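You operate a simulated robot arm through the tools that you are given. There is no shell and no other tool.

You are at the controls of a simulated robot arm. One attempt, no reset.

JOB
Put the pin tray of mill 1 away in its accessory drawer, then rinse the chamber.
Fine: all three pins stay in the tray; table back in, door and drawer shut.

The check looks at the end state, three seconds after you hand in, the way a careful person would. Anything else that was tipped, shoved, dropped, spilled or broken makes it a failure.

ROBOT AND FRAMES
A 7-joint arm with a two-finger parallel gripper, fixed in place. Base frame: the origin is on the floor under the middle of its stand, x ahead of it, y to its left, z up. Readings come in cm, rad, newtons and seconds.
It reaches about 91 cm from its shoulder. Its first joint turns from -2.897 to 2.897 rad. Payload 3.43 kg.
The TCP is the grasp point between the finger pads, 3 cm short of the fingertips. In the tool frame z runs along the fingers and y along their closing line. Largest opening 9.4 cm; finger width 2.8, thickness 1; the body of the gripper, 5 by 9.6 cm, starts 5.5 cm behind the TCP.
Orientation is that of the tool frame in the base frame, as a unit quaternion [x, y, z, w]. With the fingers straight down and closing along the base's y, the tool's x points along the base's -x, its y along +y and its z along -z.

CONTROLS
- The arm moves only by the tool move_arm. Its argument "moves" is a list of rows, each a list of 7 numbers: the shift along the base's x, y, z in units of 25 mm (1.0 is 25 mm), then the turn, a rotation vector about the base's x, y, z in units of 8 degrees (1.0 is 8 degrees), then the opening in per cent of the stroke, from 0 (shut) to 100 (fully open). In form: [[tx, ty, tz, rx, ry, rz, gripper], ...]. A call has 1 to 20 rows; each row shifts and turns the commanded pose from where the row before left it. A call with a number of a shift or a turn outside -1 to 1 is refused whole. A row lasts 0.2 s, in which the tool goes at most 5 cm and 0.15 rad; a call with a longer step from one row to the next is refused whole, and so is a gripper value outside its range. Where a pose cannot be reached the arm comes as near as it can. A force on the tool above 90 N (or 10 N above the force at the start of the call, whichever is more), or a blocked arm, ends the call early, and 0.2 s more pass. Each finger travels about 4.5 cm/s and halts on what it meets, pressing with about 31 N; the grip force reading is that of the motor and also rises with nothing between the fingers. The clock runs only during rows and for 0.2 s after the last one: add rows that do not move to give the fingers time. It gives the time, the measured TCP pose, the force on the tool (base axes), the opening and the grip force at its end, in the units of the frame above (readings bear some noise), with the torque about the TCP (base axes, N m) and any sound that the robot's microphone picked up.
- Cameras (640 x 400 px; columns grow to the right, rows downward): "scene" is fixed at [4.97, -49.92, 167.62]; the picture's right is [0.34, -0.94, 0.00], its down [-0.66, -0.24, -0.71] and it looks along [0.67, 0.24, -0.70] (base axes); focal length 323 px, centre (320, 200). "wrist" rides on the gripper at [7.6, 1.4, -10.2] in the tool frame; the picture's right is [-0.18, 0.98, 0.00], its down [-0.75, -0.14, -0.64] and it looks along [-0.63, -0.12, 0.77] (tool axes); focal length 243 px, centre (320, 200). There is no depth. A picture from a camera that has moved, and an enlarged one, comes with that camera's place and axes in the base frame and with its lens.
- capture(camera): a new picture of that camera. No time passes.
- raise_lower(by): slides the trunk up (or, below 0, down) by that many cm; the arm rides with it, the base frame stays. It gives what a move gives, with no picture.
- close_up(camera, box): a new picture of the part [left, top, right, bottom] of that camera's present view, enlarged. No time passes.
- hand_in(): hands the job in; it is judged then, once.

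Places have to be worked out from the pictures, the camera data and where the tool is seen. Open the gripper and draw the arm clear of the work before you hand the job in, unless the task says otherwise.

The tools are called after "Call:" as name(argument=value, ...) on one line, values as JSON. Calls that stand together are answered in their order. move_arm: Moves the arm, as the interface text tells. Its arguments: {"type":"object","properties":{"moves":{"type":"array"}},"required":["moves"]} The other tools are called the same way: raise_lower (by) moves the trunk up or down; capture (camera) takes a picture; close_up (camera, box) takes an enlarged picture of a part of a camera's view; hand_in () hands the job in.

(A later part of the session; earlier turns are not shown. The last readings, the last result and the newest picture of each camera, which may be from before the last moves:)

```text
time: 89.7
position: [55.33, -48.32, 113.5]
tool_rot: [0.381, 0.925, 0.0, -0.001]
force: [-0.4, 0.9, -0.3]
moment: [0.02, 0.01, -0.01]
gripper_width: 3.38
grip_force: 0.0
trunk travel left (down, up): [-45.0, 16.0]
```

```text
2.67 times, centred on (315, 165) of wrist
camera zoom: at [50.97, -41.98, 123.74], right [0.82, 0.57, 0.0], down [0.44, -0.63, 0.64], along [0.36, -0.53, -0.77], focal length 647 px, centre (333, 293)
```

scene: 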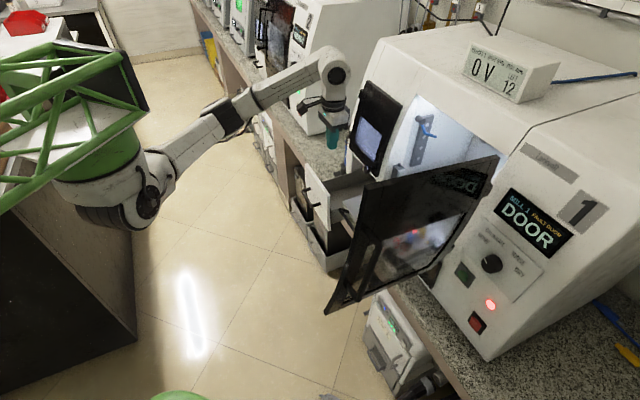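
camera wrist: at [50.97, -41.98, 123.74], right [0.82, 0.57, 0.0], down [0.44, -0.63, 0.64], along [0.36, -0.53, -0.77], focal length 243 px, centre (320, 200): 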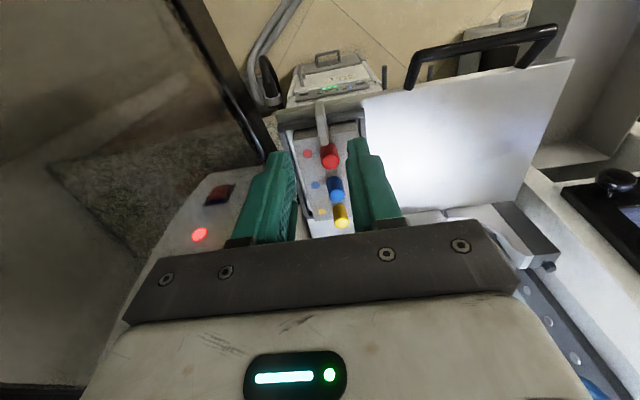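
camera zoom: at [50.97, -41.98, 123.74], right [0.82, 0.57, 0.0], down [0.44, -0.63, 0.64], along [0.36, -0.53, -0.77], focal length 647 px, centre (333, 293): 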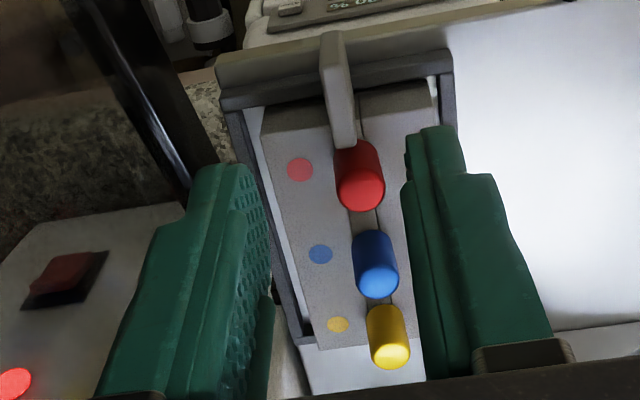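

The tab is nearly centred. I nudge 0.3 cm and descend to the grasp height.

Call:
move_arm(moves=[[0.13, -0.05, -0.5, 0, 0, 0, 36], [0, 0, -0.6, 0, 0, 0, 36], [0, 0, -0.6, 0, 0, 0, 36], [0, 0, -0.6, 0, 0, 0, 36], [0, 0, -0.5, 0, 0, 0, 36], [0, 0, -0.5, 0, 0, 0, 36], [0, 0, -0.3, 0, 0, 0, 36], [0, 0, 0, 0, 0, 0, 36]])

Call:
close_up(camera="wrist", box=[230, 90, 400, 240])

```text
time: 91.5
position: [55.71, -48.44, 104.51]
tool_rot: [0.382, 0.924, 0.0, -0.002]
force: [1.0, -0.3, 0.4]
moment: [0.02, -0.01, -0.03]
gripper_width: 3.37
grip_force: 0.0
trunk travel left (down, up): [-45.0, 16.0]
```

```text
2.67 times, centred on (315, 165) of wrist
camera zoom: at [51.35, -42.1, 114.79], right [0.82, 0.57, 0.0], down [0.43, -0.63, 0.64], along [0.36, -0.53, -0.77], focal length 647 px, centre (333, 293)
```

zoom: 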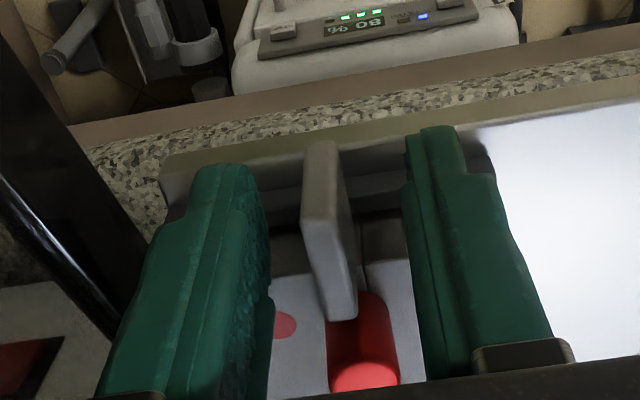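

The tab is between the pads again. I close and then lift slowly.

Call:
move_arm(moves=[[0, 0, 0, 0, 0, 0, 25], [0, 0, 0, 0, 0, 0, 15], [0, 0, 0, 0, 0, 0, 8], [0, 0, 0, 0, 0, 0, 3], [0, 0, 0, 0, 0, 0, 0], [0, 0, 0, 0, 0, 0, 0], [0, 0, 0.06, 0, 0, 0, 0], [0, 0, 0.12, 0, 0, 0, 0], [0, 0, 0.16, 0, 0, 0, 0], [0, 0, 0.16, 0, 0, 0, 0], [0, 0, 0.2, 0, 0, 0, 0], [0, 0, 0.2, 0, 0, 0, 0], [0, 0, 0.2, 0, 0, 0, 0], [0, 0, 0.2, 0, 0, 0, 0]])

Call:
capture(camera="wrist")

Call:
close_up(camera="scene", box=[340, 130, 500, 280])

```text
time: 94.5
position: [55.65, -48.52, 107.68]
tool_rot: [0.382, 0.924, -0.001, -0.001]
force: [-0.4, 0.6, -1.6]
moment: [0.13, 0.1, 0.01]
gripper_width: 0.76
grip_force: 31.1
trunk travel left (down, up): [-45.0, 16.0]
```

```text
taken
camera wrist: at [51.36, -42.13, 118.04], right [0.82, 0.57, 0.0], down [0.44, -0.63, 0.64], along [0.36, -0.53, -0.77], focal length 243 px, centre (320, 200)
```

wrist: 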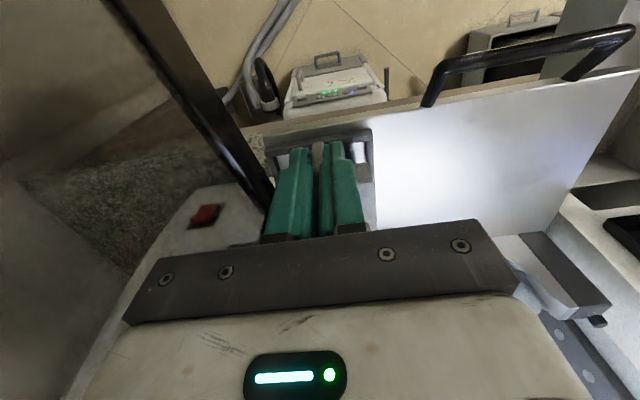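

```text
2.67 times, centred on (420, 205) of scene
camera zoom: at [4.97, -49.92, 167.62], right [0.34, -0.94, 0.0], down [-0.66, -0.24, -0.71], along [0.67, 0.24, -0.7], focal length 861 px, centre (53, 187)
```

zoom: 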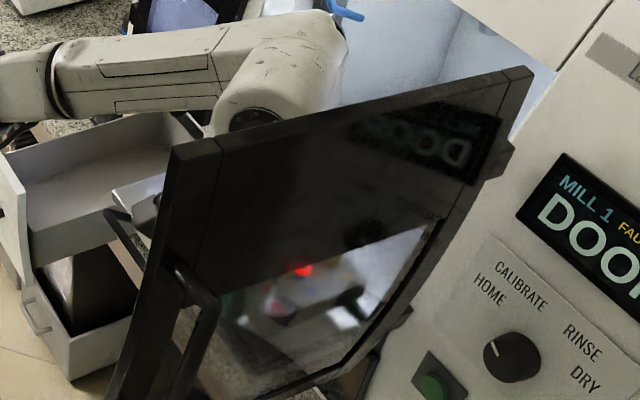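

The tray hangs freely again. I raise it on, easing outward by 3.5 cm so its rear end clears the mill front.

Call:
move_arm(moves=[[0, 0, 0.3, 0, 0, 0, 0], [0, 0, 0.4, 0, 0, 0, 0], [-0.1, 0.1, 0.5, 0, 0, 0, 0], [-0.2, 0.2, 0.5, 0, 0, 0, 0], [-0.2, 0.2, 0.5, 0, 0, 0, 0], [-0.2, 0.2, 0.5, 0, 0, 0, 0], [-0.2, 0.2, 0.4, 0, 0, 0, 0], [-0.1, 0.1, 0.2, 0, 0, 0, 0]])

Call:
capture(camera="scene")

Call:
capture(camera="wrist")

```text
time: 96.3
position: [53.27, -46.05, 116.07]
tool_rot: [0.381, 0.924, 0.001, -0.001]
force: [0.1, 0.1, -1.8]
moment: [0.09, 0.1, -0.01]
gripper_width: 0.73
grip_force: 30.9
trunk travel left (down, up): [-45.0, 16.0]
```

```text
taken
```

scene: 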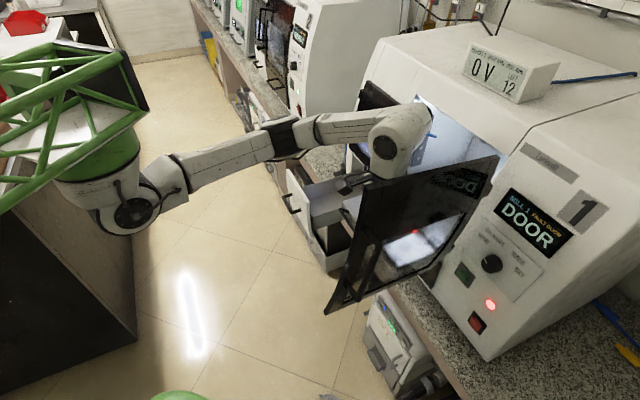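

```text
taken
camera wrist: at [48.85, -39.63, 126.26], right [0.82, 0.57, 0.0], down [0.44, -0.63, 0.64], along [0.36, -0.53, -0.77], focal length 243 px, centre (320, 200)
```

wrist: 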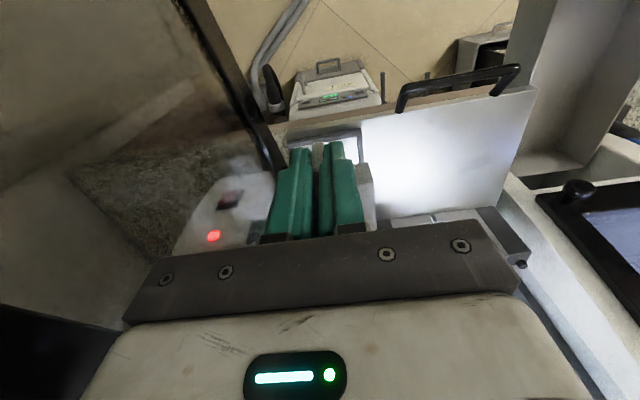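

The tray hangs level. I carry it sideways over the table to above the drawer, with gentle starts and stops.

Call:
move_arm(moves=[[0.2, 0.19, 0, 0, 0, 0, 0], [0.41, 0.38, 0, 0, 0, 0, 0], [0.7, 0.65, 0, 0, 0, 0, 0], [0.8, 0.74, 0, 0, 0, 0, 0], [0.8, 0.74, 0, 0, 0, 0, 0], [0.8, 0.74, 0, 0, 0, 0, 0], [0.8, 0.74, 0, 0, 0, 0, 0], [0.8, 0.74, 0, 0, 0, 0, 0], [0.8, 0.74, 0, 0, 0, 0, 0], [0.8, 0.74, 0, 0, 0, 0, 0], [0.8, 0.74, 0, 0, 0, 0, 0], [0.8, 0.74, 0, 0, 0, 0, 0], [0.8, 0.74, 0, 0, 0, 0, 0], [0.6, 0.56, 0, 0, 0, 0, 0], [0.4, 0.38, 0, 0, 0, 0, 0], [0.1, 0.1, 0, 0, 0, 0, 0]])

Call:
capture(camera="scene")

Call:
capture(camera="wrist")

```text
time: 99.7
position: [79.43, -21.84, 116.01]
tool_rot: [0.381, 0.924, 0.0, -0.001]
force: [0.7, 0.3, -2.4]
moment: [0.09, 0.11, 0.01]
gripper_width: 0.75
grip_force: 31.5
trunk travel left (down, up): [-45.0, 16.0]
```

```text
taken
```

scene: 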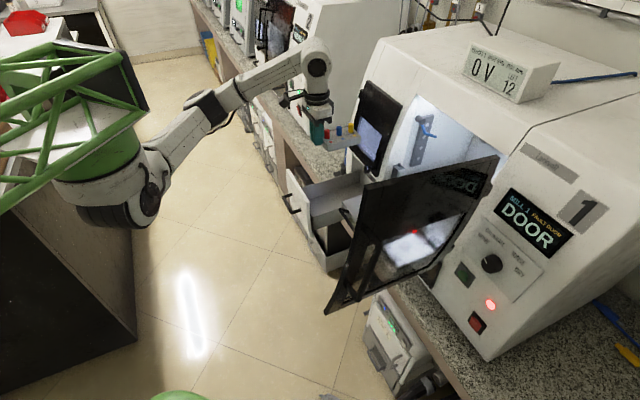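

```text
taken
camera wrist: at [74.92, -15.43, 126.29], right [0.82, 0.57, 0.0], down [0.44, -0.63, 0.64], along [0.36, -0.53, -0.77], focal length 243 px, centre (320, 200)
```

wrist: 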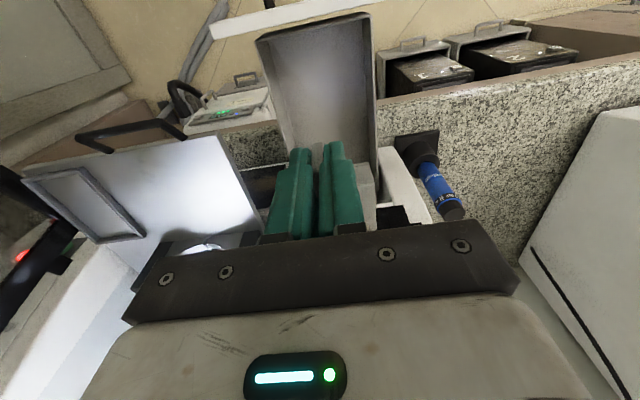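

The scene camera now sees the tray in the open. I zoom to check its level and the pins, and the clearance to the mill front.

Call:
close_up(camera="scene", box=[280, 80, 410, 230])

Call:
close_up(camera="wrist", box=[230, 0, 470, 240])

```text
2.67 times, centred on (345, 155) of scene
camera zoom: at [4.97, -49.92, 167.62], right [0.34, -0.94, 0.0], down [-0.66, -0.24, -0.71], along [0.67, 0.24, -0.7], focal length 861 px, centre (253, 320)
```

zoom: 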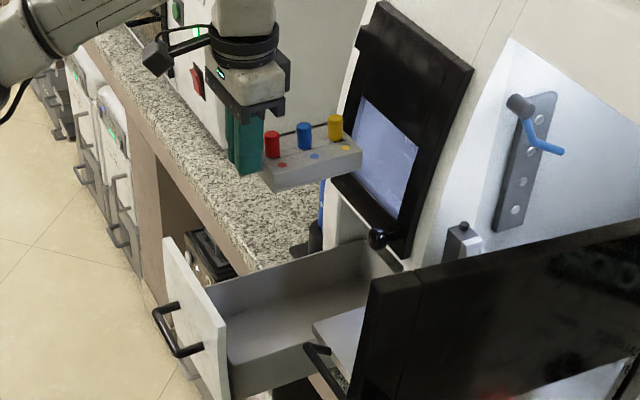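

```text
1.67 times, centred on (350, 120) of wrist
camera zoom: at [74.92, -15.43, 126.29], right [0.82, 0.57, 0.0], down [0.44, -0.63, 0.64], along [0.36, -0.53, -0.77], focal length 404 px, centre (270, 333)
```

zoom: 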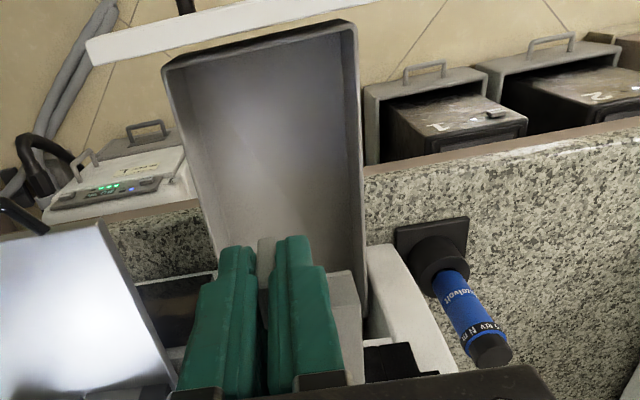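

All three pins stand in the level tray. I descend toward the drawer, drifting 1.9 cm inward, and stop with the tray still above the drawer floor.

Call:
move_arm(moves=[[0.02, -0.02, -0.3, 0, 0, 0, 0], [0.04, -0.04, -0.6, 0, 0, 0, 0], [0.04, -0.04, -0.8, 0, 0, 0, 0], [0.05, -0.05, -0.8, 0, 0, 0, 0], [0.05, -0.05, -0.8, 0, 0, 0, 0], [0.05, -0.05, -0.8, 0, 0, 0, 0], [0.05, -0.05, -0.8, 0, 0, 0, 0], [0.05, -0.05, -0.8, 0, 0, 0, 0], [0.05, -0.05, -0.8, 0, 0, 0, 0], [0.05, -0.05, -0.7, 0, 0, 0, 0], [0.05, -0.05, -0.5, 0, 0, 0, 0], [0.03, -0.03, -0.3, 0, 0, 0, 0]])

Call:
close_up(camera="scene", box=[280, 100, 410, 250])

Call:
capture(camera="wrist")

```text
time: 102.3
position: [80.63, -23.23, 95.92]
tool_rot: [0.381, 0.925, 0.0, 0.0]
force: [0.1, 1.0, -2.0]
moment: [0.15, 0.1, 0.0]
gripper_width: 0.75
grip_force: 30.5
trunk travel left (down, up): [-45.0, 16.0]
```

```text
2.67 times, centred on (345, 175) of scene
camera zoom: at [4.97, -49.92, 167.62], right [0.34, -0.94, 0.0], down [-0.66, -0.24, -0.71], along [0.67, 0.24, -0.7], focal length 861 px, centre (253, 267)
```

zoom: 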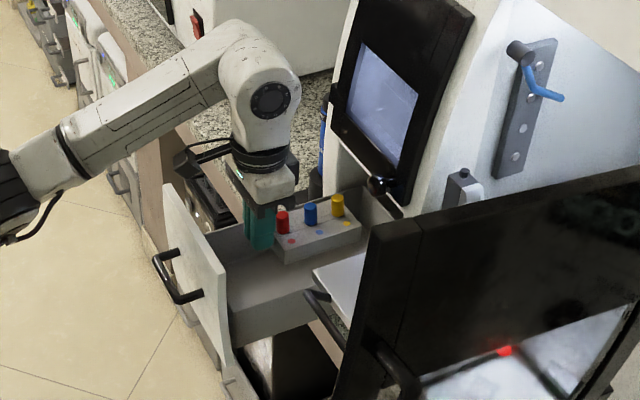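

```text
taken
camera wrist: at [76.16, -16.76, 106.25], right [0.82, 0.57, 0.0], down [0.44, -0.63, 0.64], along [0.36, -0.53, -0.77], focal length 243 px, centre (320, 200)
```

wrist: 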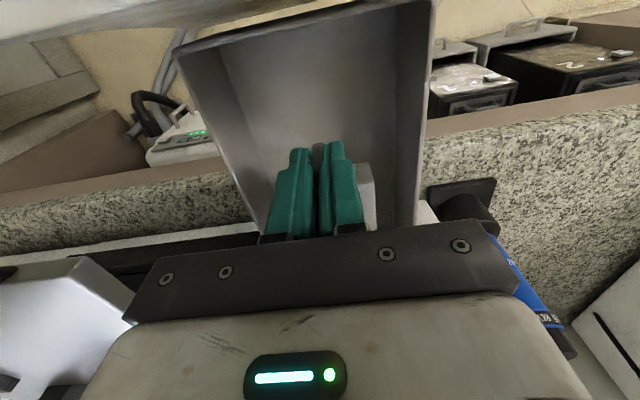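

The tray is between the drawer walls. I ease 2 cm inward while lowering to just above the expected floor.

Call:
move_arm(moves=[[0.1, -0.1, -0.1, 0, 0, 0, 0], [0.12, -0.12, -0.2, 0, 0, 0, 0], [0.12, -0.12, -0.2, 0, 0, 0, 0], [0.12, -0.12, -0.2, 0, 0, 0, 0], [0.1, -0.1, -0.2, 0, 0, 0, 0], [0, 0, -0.2, 0, 0, 0, 0], [0, 0, -0.2, 0, 0, 0, 0]])

Call:
close_up(camera="scene", box=[290, 120, 400, 240])

```text
time: 103.9
position: [82.1, -24.61, 92.74]
tool_rot: [0.382, 0.924, 0.0, -0.001]
force: [0.3, 0.3, -2.0]
moment: [0.1, 0.1, -0.03]
gripper_width: 0.75
grip_force: 30.8
trunk travel left (down, up): [-45.0, 16.0]
```

```text
3.33 times, centred on (345, 180) of scene
camera zoom: at [4.97, -49.92, 167.62], right [0.34, -0.94, 0.0], down [-0.66, -0.24, -0.71], along [0.67, 0.24, -0.7], focal length 1076 px, centre (237, 267)
```

zoom: 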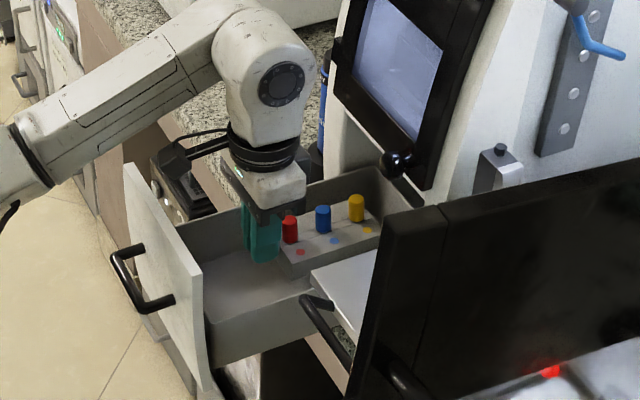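

Still hanging free (-2 N). I lower further in quarter-centimetre steps, looking for floor contact.

Call:
move_arm(moves=[[0, 0, -0.1, 0, 0, 0, 0], [0, 0, -0.1, 0, 0, 0, 0], [0, 0, -0.1, 0, 0, 0, 0], [0, 0, -0.1, 0, 0, 0, 0]])

```text
time: 104.9
position: [81.97, -24.45, 91.72]
tool_rot: [0.38, 0.925, 0.001, -0.001]
force: [0.0, 0.2, -2.1]
moment: [0.11, 0.14, 0.0]
gripper_width: 0.79
grip_force: 31.3
trunk travel left (down, up): [-45.0, 16.0]
```

Call:
move_arm(moves=[[0, 0, -0.08, 0, 0, 0, 0], [0, 0, -0.08, 0, 0, 0, 0], [0, 0, -0.08, 0, 0, 0, 0]])

Call:
close_up(camera="scene", box=[290, 120, 400, 240])

Call:
capture(camera="wrist")

```text
time: 105.7
position: [81.84, -24.5, 91.13]
tool_rot: [0.382, 0.924, 0.001, -0.002]
force: [-0.8, -0.6, -1.5]
moment: [0.13, 0.08, 0.01]
gripper_width: 0.78
grip_force: 31.0
trunk travel left (down, up): [-45.0, 16.0]
```

```text
3.33 times, centred on (345, 180) of scene
camera zoom: at [4.97, -49.92, 167.62], right [0.34, -0.94, 0.0], down [-0.66, -0.24, -0.71], along [0.67, 0.24, -0.7], focal length 1076 px, centre (237, 267)
```

zoom: 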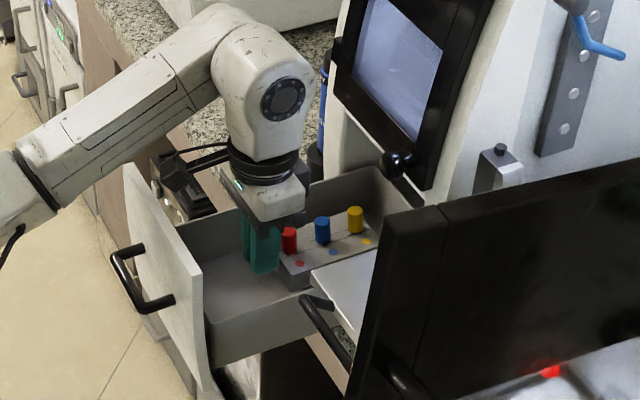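

```text
taken
camera wrist: at [77.54, -18.15, 101.4], right [0.82, 0.57, 0.0], down [0.44, -0.63, 0.64], along [0.36, -0.53, -0.77], focal length 243 px, centre (320, 200)
```

wrist: 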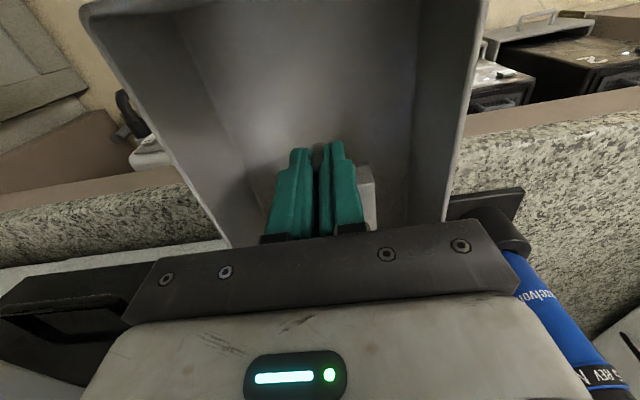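

Still no contact at 91.1. I keep lowering in 2 mm steps.

Call:
move_arm(moves=[[0, 0, -0.08, 0, 0, 0, 0], [0, 0, -0.08, 0, 0, 0, 0], [0, 0, -0.08, 0, 0, 0, 0]])

```text
time: 106.5
position: [81.94, -24.55, 90.59]
tool_rot: [0.382, 0.924, 0.001, 0.0]
force: [-0.2, -0.2, -2.4]
moment: [0.1, 0.1, 0.0]
gripper_width: 0.77
grip_force: 31.0
trunk travel left (down, up): [-45.0, 16.0]
```

I shift 0.7 cm further in (keeping the camera clear of the panel) and keep lowering.

Call:
move_arm(moves=[[0.1, -0.1, 0, 0, 0, 0, 0], [0.1, -0.1, 0, 0, 0, 0, 0], [0, 0, -0.08, 0, 0, 0, 0], [0, 0, -0.08, 0, 0, 0, 0]])

```text
time: 107.5
position: [82.5, -25.08, 89.97]
tool_rot: [0.381, 0.924, 0.001, -0.001]
force: [0.3, -0.3, -1.6]
moment: [0.12, 0.11, 0.01]
gripper_width: 0.77
grip_force: 31.0
trunk travel left (down, up): [-45.0, 16.0]
```

Call:
move_arm(moves=[[0, 0, -0.08, 0, 0, 0, 0], [0, 0, -0.08, 0, 0, 0, 0], [0, 0, -0.08, 0, 0, 0, 0]])

Call:
close_up(camera="scene", box=[300, 140, 390, 230])

```text
time: 108.3
position: [82.52, -25.11, 89.49]
tool_rot: [0.38, 0.925, 0.0, 0.0]
force: [-0.2, -0.3, -2.3]
moment: [0.1, 0.11, 0.03]
gripper_width: 0.74
grip_force: 31.1
trunk travel left (down, up): [-45.0, 16.0]
```

```text
4.44 times, centred on (345, 185) of scene
camera zoom: at [4.97, -49.92, 167.62], right [0.34, -0.94, 0.0], down [-0.66, -0.24, -0.71], along [0.67, 0.24, -0.7], focal length 1435 px, centre (209, 267)
```

zoom: 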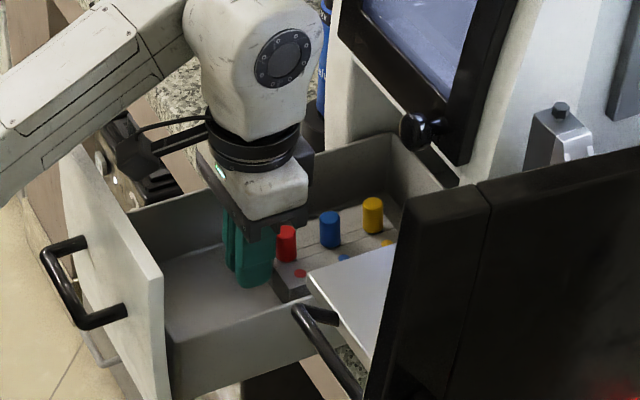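

Still hanging at 89.5. The tray looks close to the floor; I continue in small steps.

Call:
move_arm(moves=[[0, 0, -0.08, 0, 0, 0, 0], [0, 0, -0.08, 0, 0, 0, 0], [0, 0, -0.08, 0, 0, 0, 0]])

```text
time: 109.1
position: [82.46, -25.11, 88.98]
tool_rot: [0.382, 0.924, 0.0, -0.001]
force: [0.0, 0.4, -2.6]
moment: [0.1, 0.1, 0.0]
gripper_width: 0.73
grip_force: 30.8
trunk travel left (down, up): [-45.0, 16.0]
```

Call:
move_arm(moves=[[0, 0, -0.08, 0, 0, 0, 0], [0, 0, -0.08, 0, 0, 0, 0], [0, 0, -0.08, 0, 0, 0, 0]])

Call:
close_up(camera="wrist", box=[200, 60, 460, 240])

```text
time: 109.9
position: [82.68, -25.15, 88.8]
tool_rot: [0.382, 0.924, 0.0, 0.004]
force: [-1.1, 0.2, 35.3]
moment: [-0.5, -0.43, -0.02]
gripper_width: 0.76
grip_force: 30.8
trunk travel left (down, up): [-45.0, 16.0]
```

```text
2.22 times, centred on (330, 150) of wrist
camera zoom: at [78.08, -18.65, 99.03], right [0.82, 0.57, 0.0], down [0.43, -0.63, 0.65], along [0.37, -0.53, -0.76], focal length 539 px, centre (298, 311)
```

zoom: 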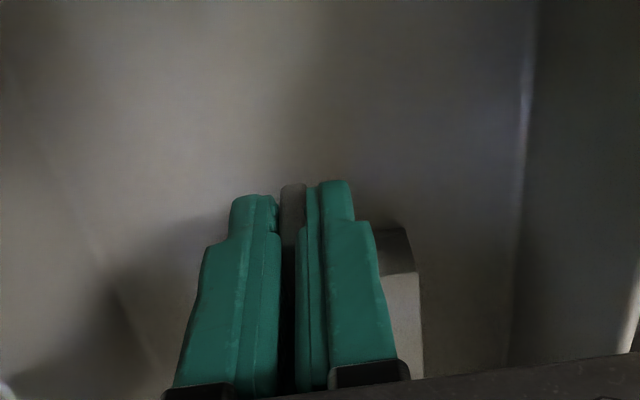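

Contact: +35 N at z≈88.8, the tray has met the drawer floor. I ease up 2 mm to relieve the pressure before opening.

Call:
move_arm(moves=[[0, 0, 0.06, 0, 0, 0, 0], [0, 0, 0.03, 0, 0, 0, 0], [0, 0, 0, 0, 0, 0, 0]])

```text
time: 110.7
position: [82.51, -24.94, 88.8]
tool_rot: [0.381, 0.925, 0.0, 0.0]
force: [0.3, -1.4, 37.3]
moment: [-0.6, -0.46, -0.04]
gripper_width: 0.77
grip_force: 31.4
trunk travel left (down, up): [-45.0, 16.0]
```

Still pressing; I ease up a little more.

Call:
move_arm(moves=[[0, 0, 0.06, 0, 0, 0, 0], [0, 0, 0.04, 0, 0, 0, 0], [0, 0, 0, 0, 0, 0, 0]])

```text
time: 111.5
position: [82.51, -24.87, 88.84]
tool_rot: [0.381, 0.925, 0.001, -0.002]
force: [2.1, 1.3, 20.1]
moment: [-0.35, -0.41, 0.1]
gripper_width: 0.76
grip_force: 30.8
trunk travel left (down, up): [-45.0, 16.0]
```

Call:
move_arm(moves=[[0, 0, 0.05, 0, 0, 0, 0], [0, 0, 0, 0, 0, 0, 0]])

```text
time: 112.1
position: [82.44, -25.0, 88.95]
tool_rot: [0.382, 0.924, 0.001, -0.001]
force: [-0.1, 2.4, 4.9]
moment: [-0.42, -0.52, 0.27]
gripper_width: 0.76
grip_force: 30.8
trunk travel left (down, up): [-45.0, 16.0]
```

Pressure is down to 5 N. I open the fingers gently and rise straight up.

Call:
move_arm(moves=[[0, 0, 0, 0, 0, 0, 15], [0, 0, 0, 0, 0, 0, 25], [0, 0, 0, 0, 0, 0, 32], [0, 0, 0, 0, 0, 0, 32], [0, 0, 0.2, 0, 0, 0, 32], [0, 0, 0.5, 0, 0, 0, 32], [0, 0, 0.8, 0, 0, 0, 32], [0, 0, 0.9, 0, 0, 0, 32], [0, 0, 0.9, 0, 0, 0, 32], [0, 0, 0.9, 0, 0, 0, 32], [0, 0, 0.9, 0, 0, 0, 32], [0, 0, 0.9, 0, 0, 0, 32]])

Call:
capture(camera="wrist")

Call:
close_up(camera="scene", box=[290, 130, 400, 230])

```text
time: 114.7
position: [82.31, -25.01, 103.99]
tool_rot: [0.382, 0.924, 0.0, -0.001]
force: [-1.0, -0.1, -0.6]
moment: [0.02, 0.03, -0.01]
gripper_width: 3.01
grip_force: 0.0
trunk travel left (down, up): [-45.0, 16.0]
```

```text
taken
camera wrist: at [77.94, -18.63, 114.25], right [0.82, 0.57, 0.0], down [0.44, -0.63, 0.64], along [0.36, -0.53, -0.77], focal length 243 px, centre (320, 200)
```

wrist: 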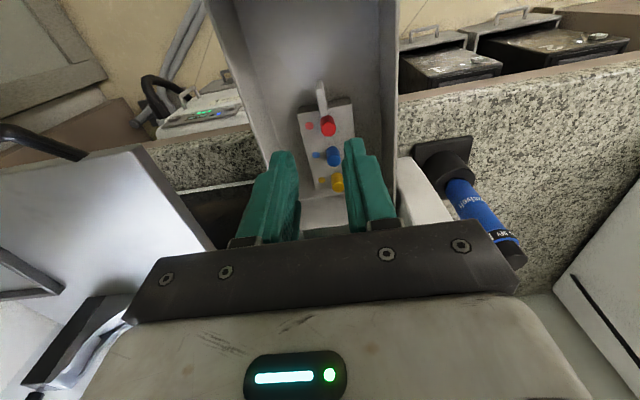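

```text
4.00 times, centred on (345, 180) of scene
camera zoom: at [4.97, -49.92, 167.62], right [0.34, -0.94, 0.0], down [-0.66, -0.24, -0.71], along [0.67, 0.24, -0.7], focal length 1291 px, centre (220, 280)
```

zoom: 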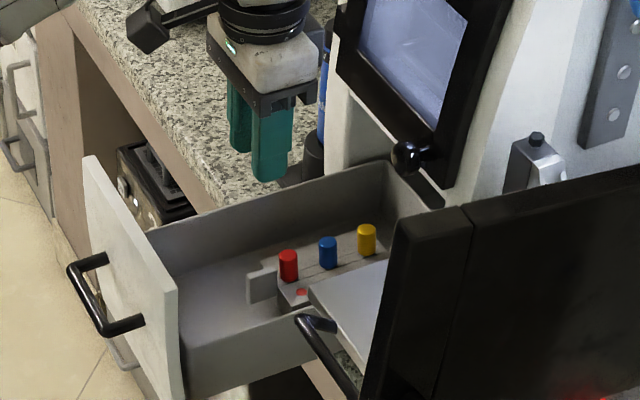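

The tray stands in the drawer with red, blue and yellow pins all upright. Now I close the drawer: first I rise and draw back outside its front panel.

Call:
move_arm(moves=[[0, 0, 0.8, 0, 0, 0, 20], [0, 0, 0.8, 0, 0, 0, 0], [-0.3, 0.3, 0.4, 0, 0, 0, 0], [-0.6, 0.6, 0, 0, 0, 0, 0], [-0.68, 0.68, 0, 0, 0, 0, 0], [-0.68, 0.68, 0, 0, 0, 0, 0], [-0.68, 0.68, 0, 0, 0, 0, 0], [-0.68, 0.68, 0, 0, 0, 0, 0], [-0.68, 0.68, 0, 0, 0, 0, 0], [-0.68, 0.68, 0, 0, 0, 0, 0]])

Call:
capture(camera="scene")

```text
time: 116.9
position: [69.95, -12.52, 108.89]
tool_rot: [0.382, 0.924, 0.0, 0.0]
force: [-0.1, -0.9, 0.3]
moment: [0.02, -0.01, -0.01]
gripper_width: 0.02
grip_force: 30.9
trunk travel left (down, up): [-45.0, 16.0]
```

```text
taken
```

scene: 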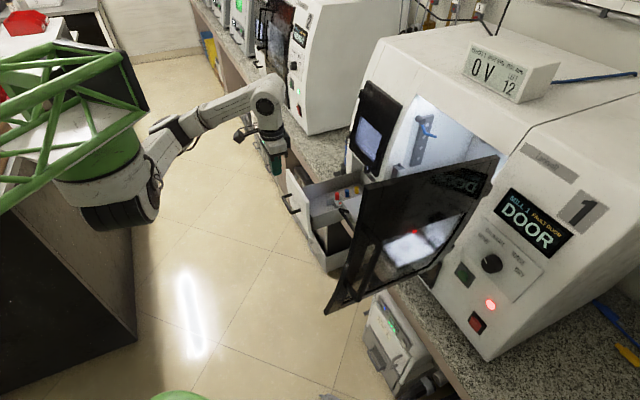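

I pitch the hand up 45° and lower it in front of the panel, above the handle bar.

Call:
move_arm(moves=[[-0.06, 0.06, -0.3, -0.663, -0.663, 0, 0], [-0.06, 0.06, -0.4, -0.663, -0.663, 0, 0], [-0.06, 0.06, -0.6, -0.663, -0.663, 0, 0], [-0.06, 0.06, -0.6, -0.663, -0.663, 0, 0], [-0.06, 0.06, -0.6, -0.663, -0.663, 0, 0], [-0.06, 0.06, -0.6, -0.663, -0.663, 0, 0], [0, 0, -0.7, 0, 0, 0, 0], [0, 0, -0.6, 0, 0, 0, 0]])

Call:
close_up(camera="scene", box=[240, 90, 400, 250])

Call:
capture(camera="wrist")

```text
time: 118.7
position: [69.03, -11.82, 98.04]
tool_rot: [0.354, 0.854, -0.147, 0.352]
force: [-0.9, 0.0, 0.2]
moment: [0.01, -0.02, 0.02]
gripper_width: 0.0
grip_force: 31.3
trunk travel left (down, up): [-45.0, 16.0]
```

```text
2.50 times, centred on (320, 170) of scene
camera zoom: at [4.97, -49.92, 167.62], right [0.34, -0.94, 0.0], down [-0.66, -0.24, -0.71], along [0.67, 0.24, -0.7], focal length 807 px, centre (320, 275)
```

zoom: 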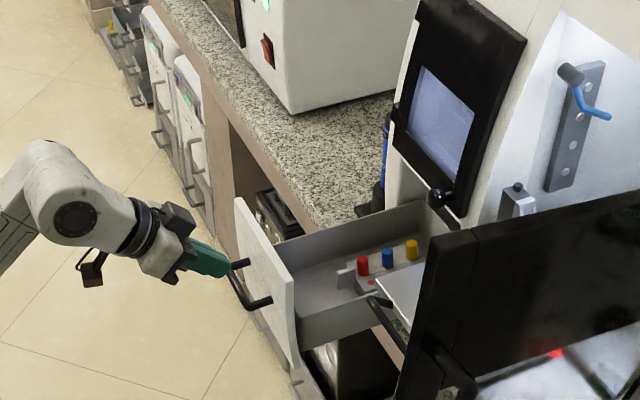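

```text
taken
camera wrist: at [61.08, -1.73, 99.85], right [0.79, 0.6, 0.13], down [-0.04, -0.16, 0.99], along [0.62, -0.78, -0.1], focal length 243 px, centre (320, 200)
```

wrist: 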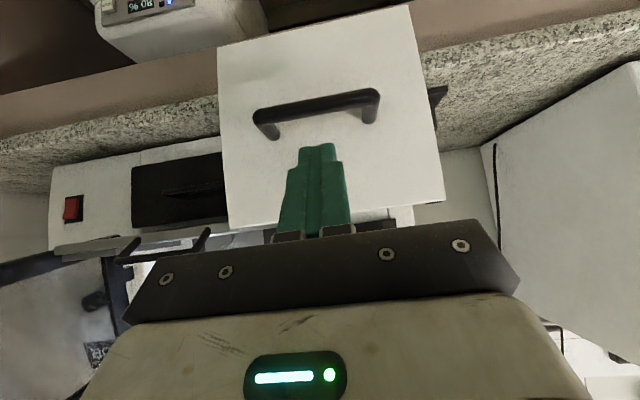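

The closed fingertips face the panel just above the handle. I push inward: contact first, then slowly about 14 cm.

Call:
move_arm(moves=[[0.25, -0.25, 0, 0, 0, 0, 0], [0.3, -0.3, 0, 0, 0, 0, 0], [0.3, -0.3, 0, 0, 0, 0, 0], [0.25, -0.25, 0, 0, 0, 0, 0], [0.15, -0.15, 0, 0, 0, 0, 0], [0.15, -0.15, 0, 0, 0, 0, 0], [0.15, -0.15, 0, 0, 0, 0, 0], [0.2, -0.2, 0, 0, 0, 0, 0], [0.22, -0.22, 0, 0, 0, 0, 0], [0.22, -0.22, 0, 0, 0, 0, 0], [0.22, -0.22, 0, 0, 0, 0, 0], [0.22, -0.22, 0, 0, 0, 0, 0], [0.22, -0.22, 0, 0, 0, 0, 0], [0.22, -0.22, 0, 0, 0, 0, 0], [0.22, -0.22, 0, 0, 0, 0, 0], [0.22, -0.22, 0, 0, 0, 0, 0], [0.22, -0.22, 0, 0, 0, 0, 0], [0.22, -0.22, 0, 0, 0, 0, 0], [0.2, -0.2, 0, 0, 0, 0, 0], [0.1, -0.1, 0, 0, 0, 0, 0]])

Call:
close_up(camera="scene", box=[260, 90, 420, 250])

```text
time: 122.9
position: [79.7, -22.35, 98.07]
tool_rot: [0.352, 0.854, -0.146, 0.353]
force: [-0.1, 0.4, -0.6]
moment: [0.01, -0.03, 0.01]
gripper_width: 0.0
grip_force: 31.3
trunk travel left (down, up): [-45.0, 16.0]
```

```text
2.50 times, centred on (340, 170) of scene
camera zoom: at [4.97, -49.92, 167.62], right [0.34, -0.94, 0.0], down [-0.66, -0.24, -0.71], along [0.67, 0.24, -0.7], focal length 807 px, centre (270, 275)
```

zoom: 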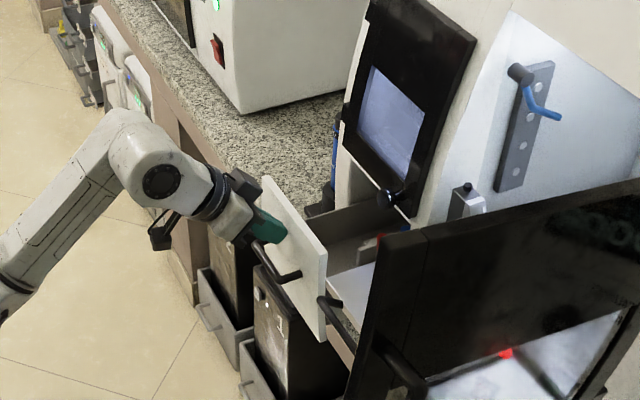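

Sliding in smoothly. I continue for another 11 cm.

Call:
move_arm(moves=[[0.15, -0.15, 0, 0, 0, 0, 0], [0.22, -0.22, 0, 0, 0, 0, 0], [0.22, -0.22, 0, 0, 0, 0, 0], [0.22, -0.22, 0, 0, 0, 0, 0], [0.22, -0.22, 0, 0, 0, 0, 0], [0.22, -0.22, 0, 0, 0, 0, 0], [0.22, -0.22, 0, 0, 0, 0, 0], [0.22, -0.22, 0, 0, 0, 0, 0], [0.22, -0.22, 0, 0, 0, 0, 0], [0.22, -0.22, 0, 0, 0, 0, 0], [0.22, -0.22, 0, 0, 0, 0, 0], [0.22, -0.22, 0, 0, 0, 0, 0], [0.22, -0.22, 0, 0, 0, 0, 0], [0.22, -0.22, 0, 0, 0, 0, 0], [0.15, -0.15, 0, 0, 0, 0, 0]])

Call:
close_up(camera="scene", box=[280, 90, 420, 230])

```text
time: 126.1
position: [87.6, -30.2, 97.85]
tool_rot: [0.354, 0.854, -0.148, 0.352]
force: [0.7, 0.1, -0.1]
moment: [-0.02, -0.01, -0.01]
gripper_width: 0.03
grip_force: 31.5
trunk travel left (down, up): [-45.0, 16.0]
```

```text
2.86 times, centred on (350, 160) of scene
camera zoom: at [4.97, -49.92, 167.62], right [0.34, -0.94, 0.0], down [-0.66, -0.24, -0.71], along [0.67, 0.24, -0.7], focal length 922 px, centre (234, 314)
```

zoom: 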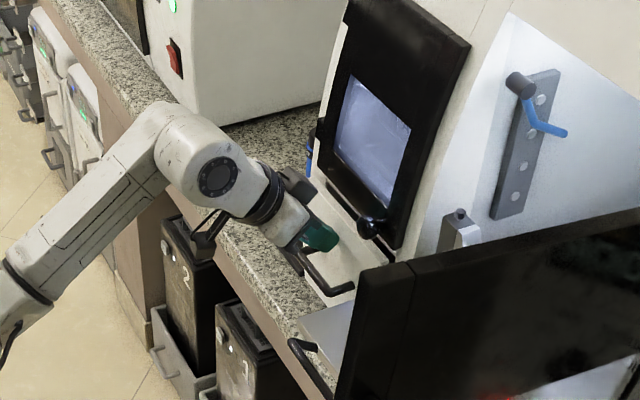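

Nearly shut. I push the last few centimetres in small steps until the drawer seats.

Call:
move_arm(moves=[[0.15, -0.15, 0, 0, 0, 0, 0], [0.15, -0.15, 0, 0, 0, 0, 0], [0.15, -0.15, 0, 0, 0, 0, 0], [0.12, -0.12, 0, 0, 0, 0, 0], [0.1, -0.1, 0, 0, 0, 0, 0]])

Call:
close_up(camera="scene", box=[310, 110, 410, 210])

```text
time: 127.2
position: [88.62, -31.15, 97.97]
tool_rot: [0.354, 0.858, -0.146, 0.342]
force: [-61.8, 61.7, 22.0]
moment: [0.59, -0.09, -0.03]
gripper_width: 0.02
grip_force: 31.1
trunk travel left (down, up): [-45.0, 16.0]
stopped in row 5: the force on the tool passed its limit at 100 N (the readings are from after the stop); the commanded pose is now the measured one
```

```text
4.00 times, centred on (360, 160) of scene
camera zoom: at [4.97, -49.92, 167.62], right [0.34, -0.94, 0.0], down [-0.66, -0.24, -0.71], along [0.67, 0.24, -0.7], focal length 1291 px, centre (160, 360)
```

zoom: 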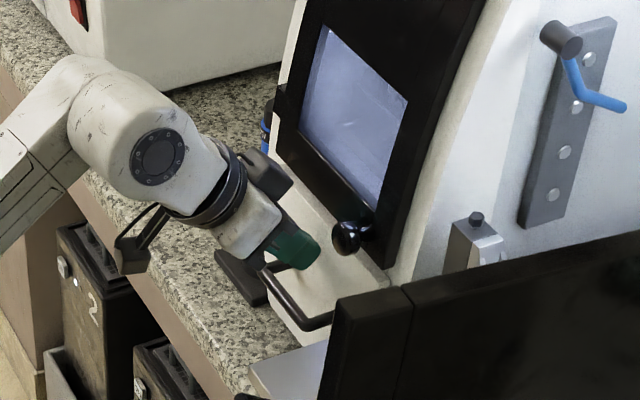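

The drawer hit its stop (about 87 N): it is shut. I back off and look.

Call:
move_arm(moves=[[-0.3, 0.3, 0, 0, 0, 0, 0], [-0.5, 0.5, 0.3, 0, 0, 0, 0], [-0.6, 0.6, 0.6, 0, 0, 0, 0], [-0.6, 0.6, 0.8, 0, 0, 0, 0], [-0.6, 0.6, 0.8, 0, 0, 0, 0], [-0.5, 0.5, 0.8, 0, 0, 0, 0]])

Call:
capture(camera="wrist")

Call:
close_up(camera="scene", box=[310, 110, 430, 230])

```text
time: 128.6
position: [81.11, -24.09, 105.94]
tool_rot: [0.356, 0.856, -0.147, 0.344]
force: [-1.0, 0.2, -1.3]
moment: [0.0, 0.01, -0.01]
gripper_width: 0.0
grip_force: 31.6
trunk travel left (down, up): [-45.0, 16.0]
```

```text
taken
camera wrist: at [73.16, -14.08, 107.97], right [0.79, 0.6, 0.12], down [-0.03, -0.16, 0.99], along [0.61, -0.78, -0.11], focal length 243 px, centre (320, 200)
```

wrist: 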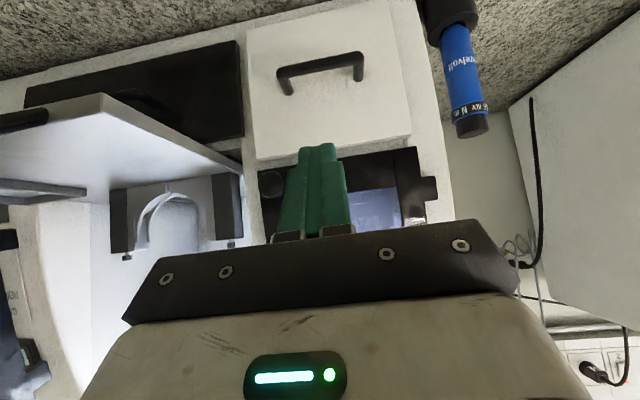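

```text
3.33 times, centred on (370, 170) of scene
camera zoom: at [4.97, -49.92, 167.62], right [0.34, -0.94, 0.0], down [-0.66, -0.24, -0.71], along [0.67, 0.24, -0.7], focal length 1076 px, centre (153, 300)
```

zoom: 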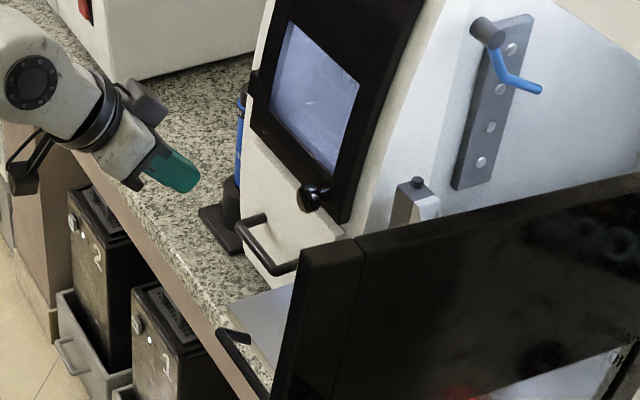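

The drawer is flush. Next I push the table back in by its handle bar: I move out and sideways to face the bar with the fingers slightly apart.

Call:
move_arm(moves=[[-0.9, 0.9, 0.5, 0, 0, 0, 20], [-0.97, 0.97, 0.5, 0, 0, 0, 40], [-0.97, 0.97, 0.4, 0, 0, 0, 40], [-0.89, -0.89, 0, 0, 0, 0, 40], [-0.89, -0.89, 0, 0, 0, 0, 40], [-0.89, -0.89, 0, 0, 0, 0, 40], [-0.89, -0.89, 0, 0, 0, 0, 40], [-0.89, -0.89, 0, 0, 0, 0, 40], [-0.89, -0.89, 0, 0, 0, 0, 40], [-0.89, -0.89, 0, 0, 0, 0, 40]])

Call:
capture(camera="scene")

Call:
capture(camera="wrist")

```text
time: 130.8
position: [58.47, -32.39, 109.52]
tool_rot: [0.355, 0.856, -0.147, 0.346]
force: [0.4, -0.2, 0.6]
moment: [-0.01, 0.02, 0.0]
gripper_width: 3.74
grip_force: 0.1
trunk travel left (down, up): [-45.0, 16.0]
```

```text
taken
```

scene: 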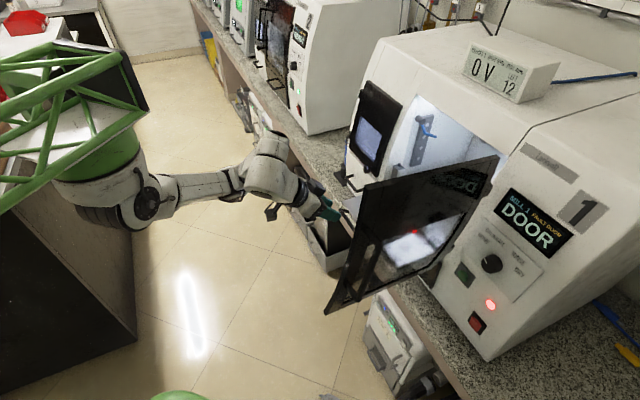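

```text
taken
camera wrist: at [50.5, -22.42, 111.55], right [0.79, 0.6, 0.12], down [-0.03, -0.16, 0.99], along [0.61, -0.78, -0.11], focal length 243 px, centre (320, 200)
```

wrist: 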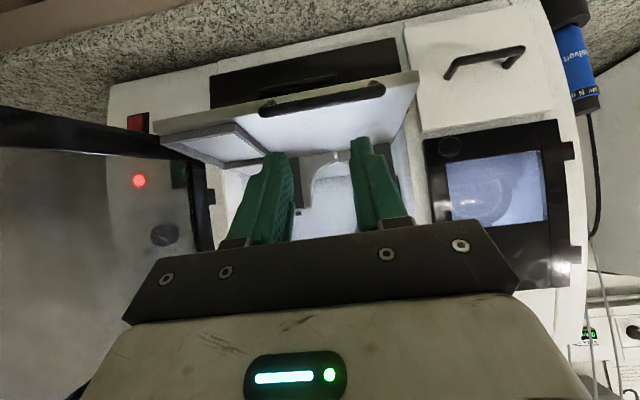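

The handle bar lies straight ahead between the fingertips' line. I lower to its height and then push toward the mill, slowly after contact.

Call:
move_arm(moves=[[0, 0, -0.8, 0, 0, 0, 40], [0, 0, -0.85, 0, 0, 0, 40], [0, 0, -0.85, 0, 0, 0, 40], [0.3, -0.3, 0, 0, 0, 0, 40], [0.35, -0.35, 0, 0, 0, 0, 40], [0.3, -0.3, 0, 0, 0, 0, 40], [0.2, -0.2, 0, 0, 0, 0, 40], [0.2, -0.2, 0, 0, 0, 0, 40], [0.2, -0.2, 0, 0, 0, 0, 40]])

Call:
capture(camera="wrist")

```text
time: 132.8
position: [62.29, -36.41, 103.3]
tool_rot: [0.356, 0.856, -0.147, 0.344]
force: [-0.6, -0.4, 1.7]
moment: [-0.02, -0.09, -0.01]
gripper_width: 3.72
grip_force: 0.1
trunk travel left (down, up): [-45.0, 16.0]
```

```text
taken
camera wrist: at [54.44, -26.38, 105.3], right [0.79, 0.6, 0.12], down [-0.03, -0.16, 0.99], along [0.61, -0.78, -0.11], focal length 243 px, centre (320, 200)
```

wrist: 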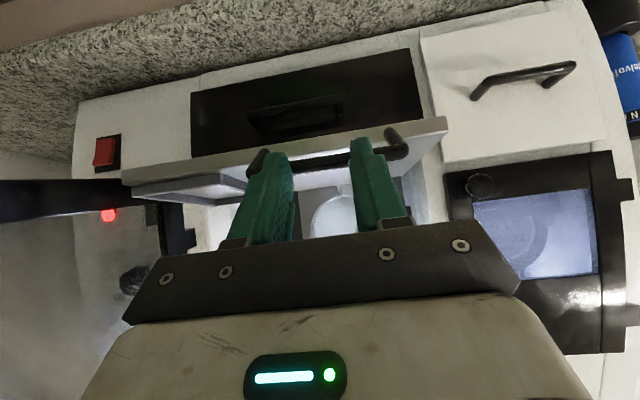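

The tips are about to touch the bar slightly high. I back off 1 cm, drop 0.8 cm, then push.

Call:
move_arm(moves=[[-0.3, 0.3, 0, 0, 0, 0, 40], [0, 0, -0.3, 0, 0, 0, 40], [0.2, -0.2, 0, 0, 0, 0, 40], [0.2, -0.2, 0, 0, 0, 0, 40], [0.2, -0.2, 0, 0, 0, 0, 40], [0.2, -0.2, 0, 0, 0, 0, 40], [0.2, -0.2, 0, 0, 0, 0, 40]])

Call:
capture(camera="wrist")

```text
time: 134.4
position: [64.03, -37.94, 102.52]
tool_rot: [0.355, 0.856, -0.146, 0.346]
force: [0.5, 0.4, -0.2]
moment: [0.03, 0.04, 0.0]
gripper_width: 3.75
grip_force: 0.1
trunk travel left (down, up): [-45.0, 16.0]
```

```text
taken
camera wrist: at [56.15, -28.1, 104.51], right [0.79, 0.6, 0.12], down [-0.03, -0.16, 0.99], along [0.61, -0.78, -0.11], focal length 243 px, centre (320, 200)
```

wrist: 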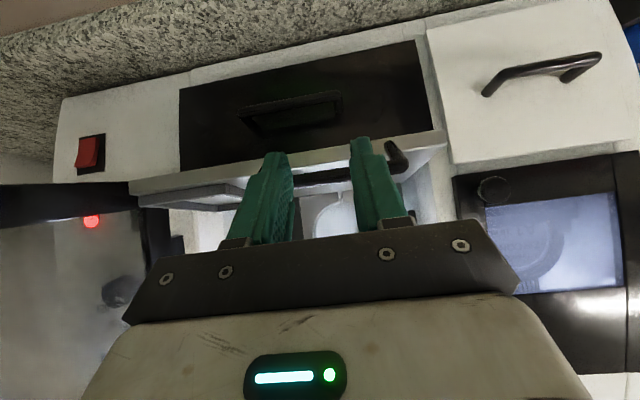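

I zoom to see whether the tips truly push the bar.

Call:
close_up(camera="wrist", box=[220, 100, 430, 250])

Call:
close_up(camera="scene", box=[290, 150, 450, 290])

```text
2.67 times, centred on (325, 175) of wrist
camera zoom: at [56.15, -28.1, 104.51], right [0.79, 0.6, 0.12], down [-0.03, -0.16, 0.99], along [0.61, -0.78, -0.11], focal length 647 px, centre (307, 267)
```

zoom: 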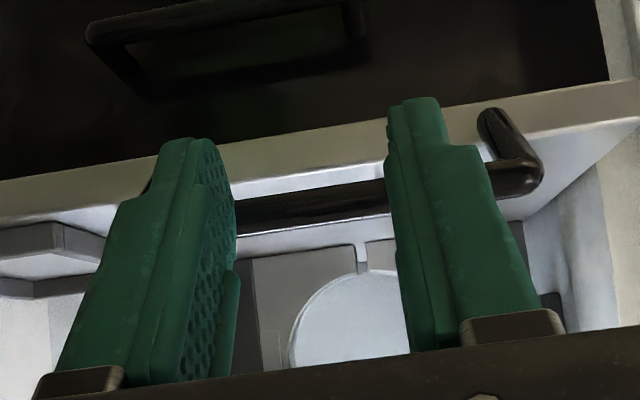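

```text
2.86 times, centred on (370, 220) of scene
camera zoom: at [4.97, -49.92, 167.62], right [0.34, -0.94, 0.0], down [-0.66, -0.24, -0.71], along [0.67, 0.24, -0.7], focal length 922 px, centre (177, 143)
```

zoom: 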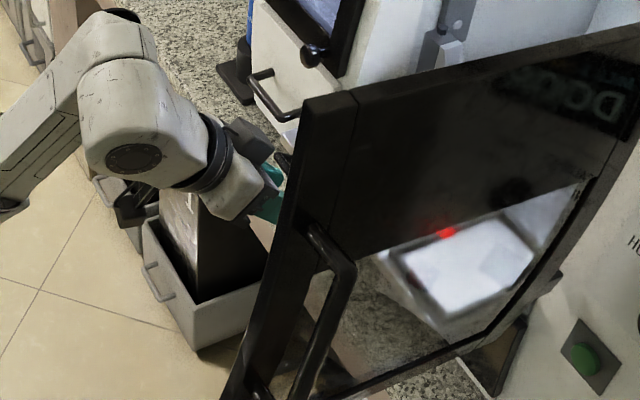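

The bar lies beyond the fingertips and the table is gliding inward with little resistance. I continue pushing slowly.

Call:
move_arm(moves=[[0.2, -0.2, 0, 0, 0, 0, 40], [0.2, -0.2, 0, 0, 0, 0, 40], [0.2, -0.2, 0, 0, 0, 0, 40], [0.2, -0.2, 0, 0, 0, 0, 40], [0.2, -0.2, 0, 0, 0, 0, 40], [0.2, -0.2, 0, 0, 0, 0, 40], [0.2, -0.2, 0, 0, 0, 0, 40], [0.2, -0.2, 0, 0, 0, 0, 40]])

Call:
capture(camera="wrist")

Call:
close_up(camera="scene", box=[310, 140, 470, 290])

```text
time: 136.2
position: [68.09, -42.08, 102.45]
tool_rot: [0.356, 0.856, -0.146, 0.345]
force: [0.5, -0.3, 0.2]
moment: [-0.01, 0.01, 0.03]
gripper_width: 3.75
grip_force: 0.0
trunk travel left (down, up): [-45.0, 16.0]
```

```text
taken
camera wrist: at [60.2, -32.16, 104.51], right [0.79, 0.6, 0.12], down [-0.03, -0.16, 0.99], along [0.61, -0.78, -0.11], focal length 243 px, centre (320, 200)
```

wrist: 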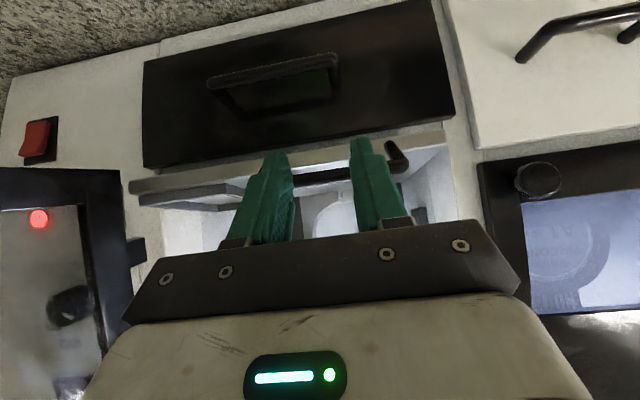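

```text
2.67 times, centred on (390, 215) of scene
camera zoom: at [4.97, -49.92, 167.62], right [0.34, -0.94, 0.0], down [-0.66, -0.24, -0.71], along [0.67, 0.24, -0.7], focal length 861 px, centre (133, 160)
```

zoom: 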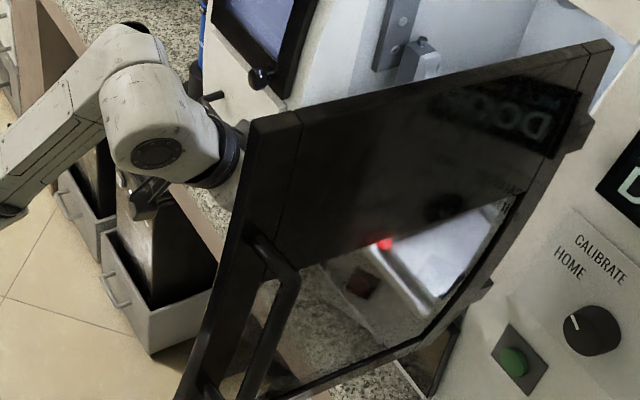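

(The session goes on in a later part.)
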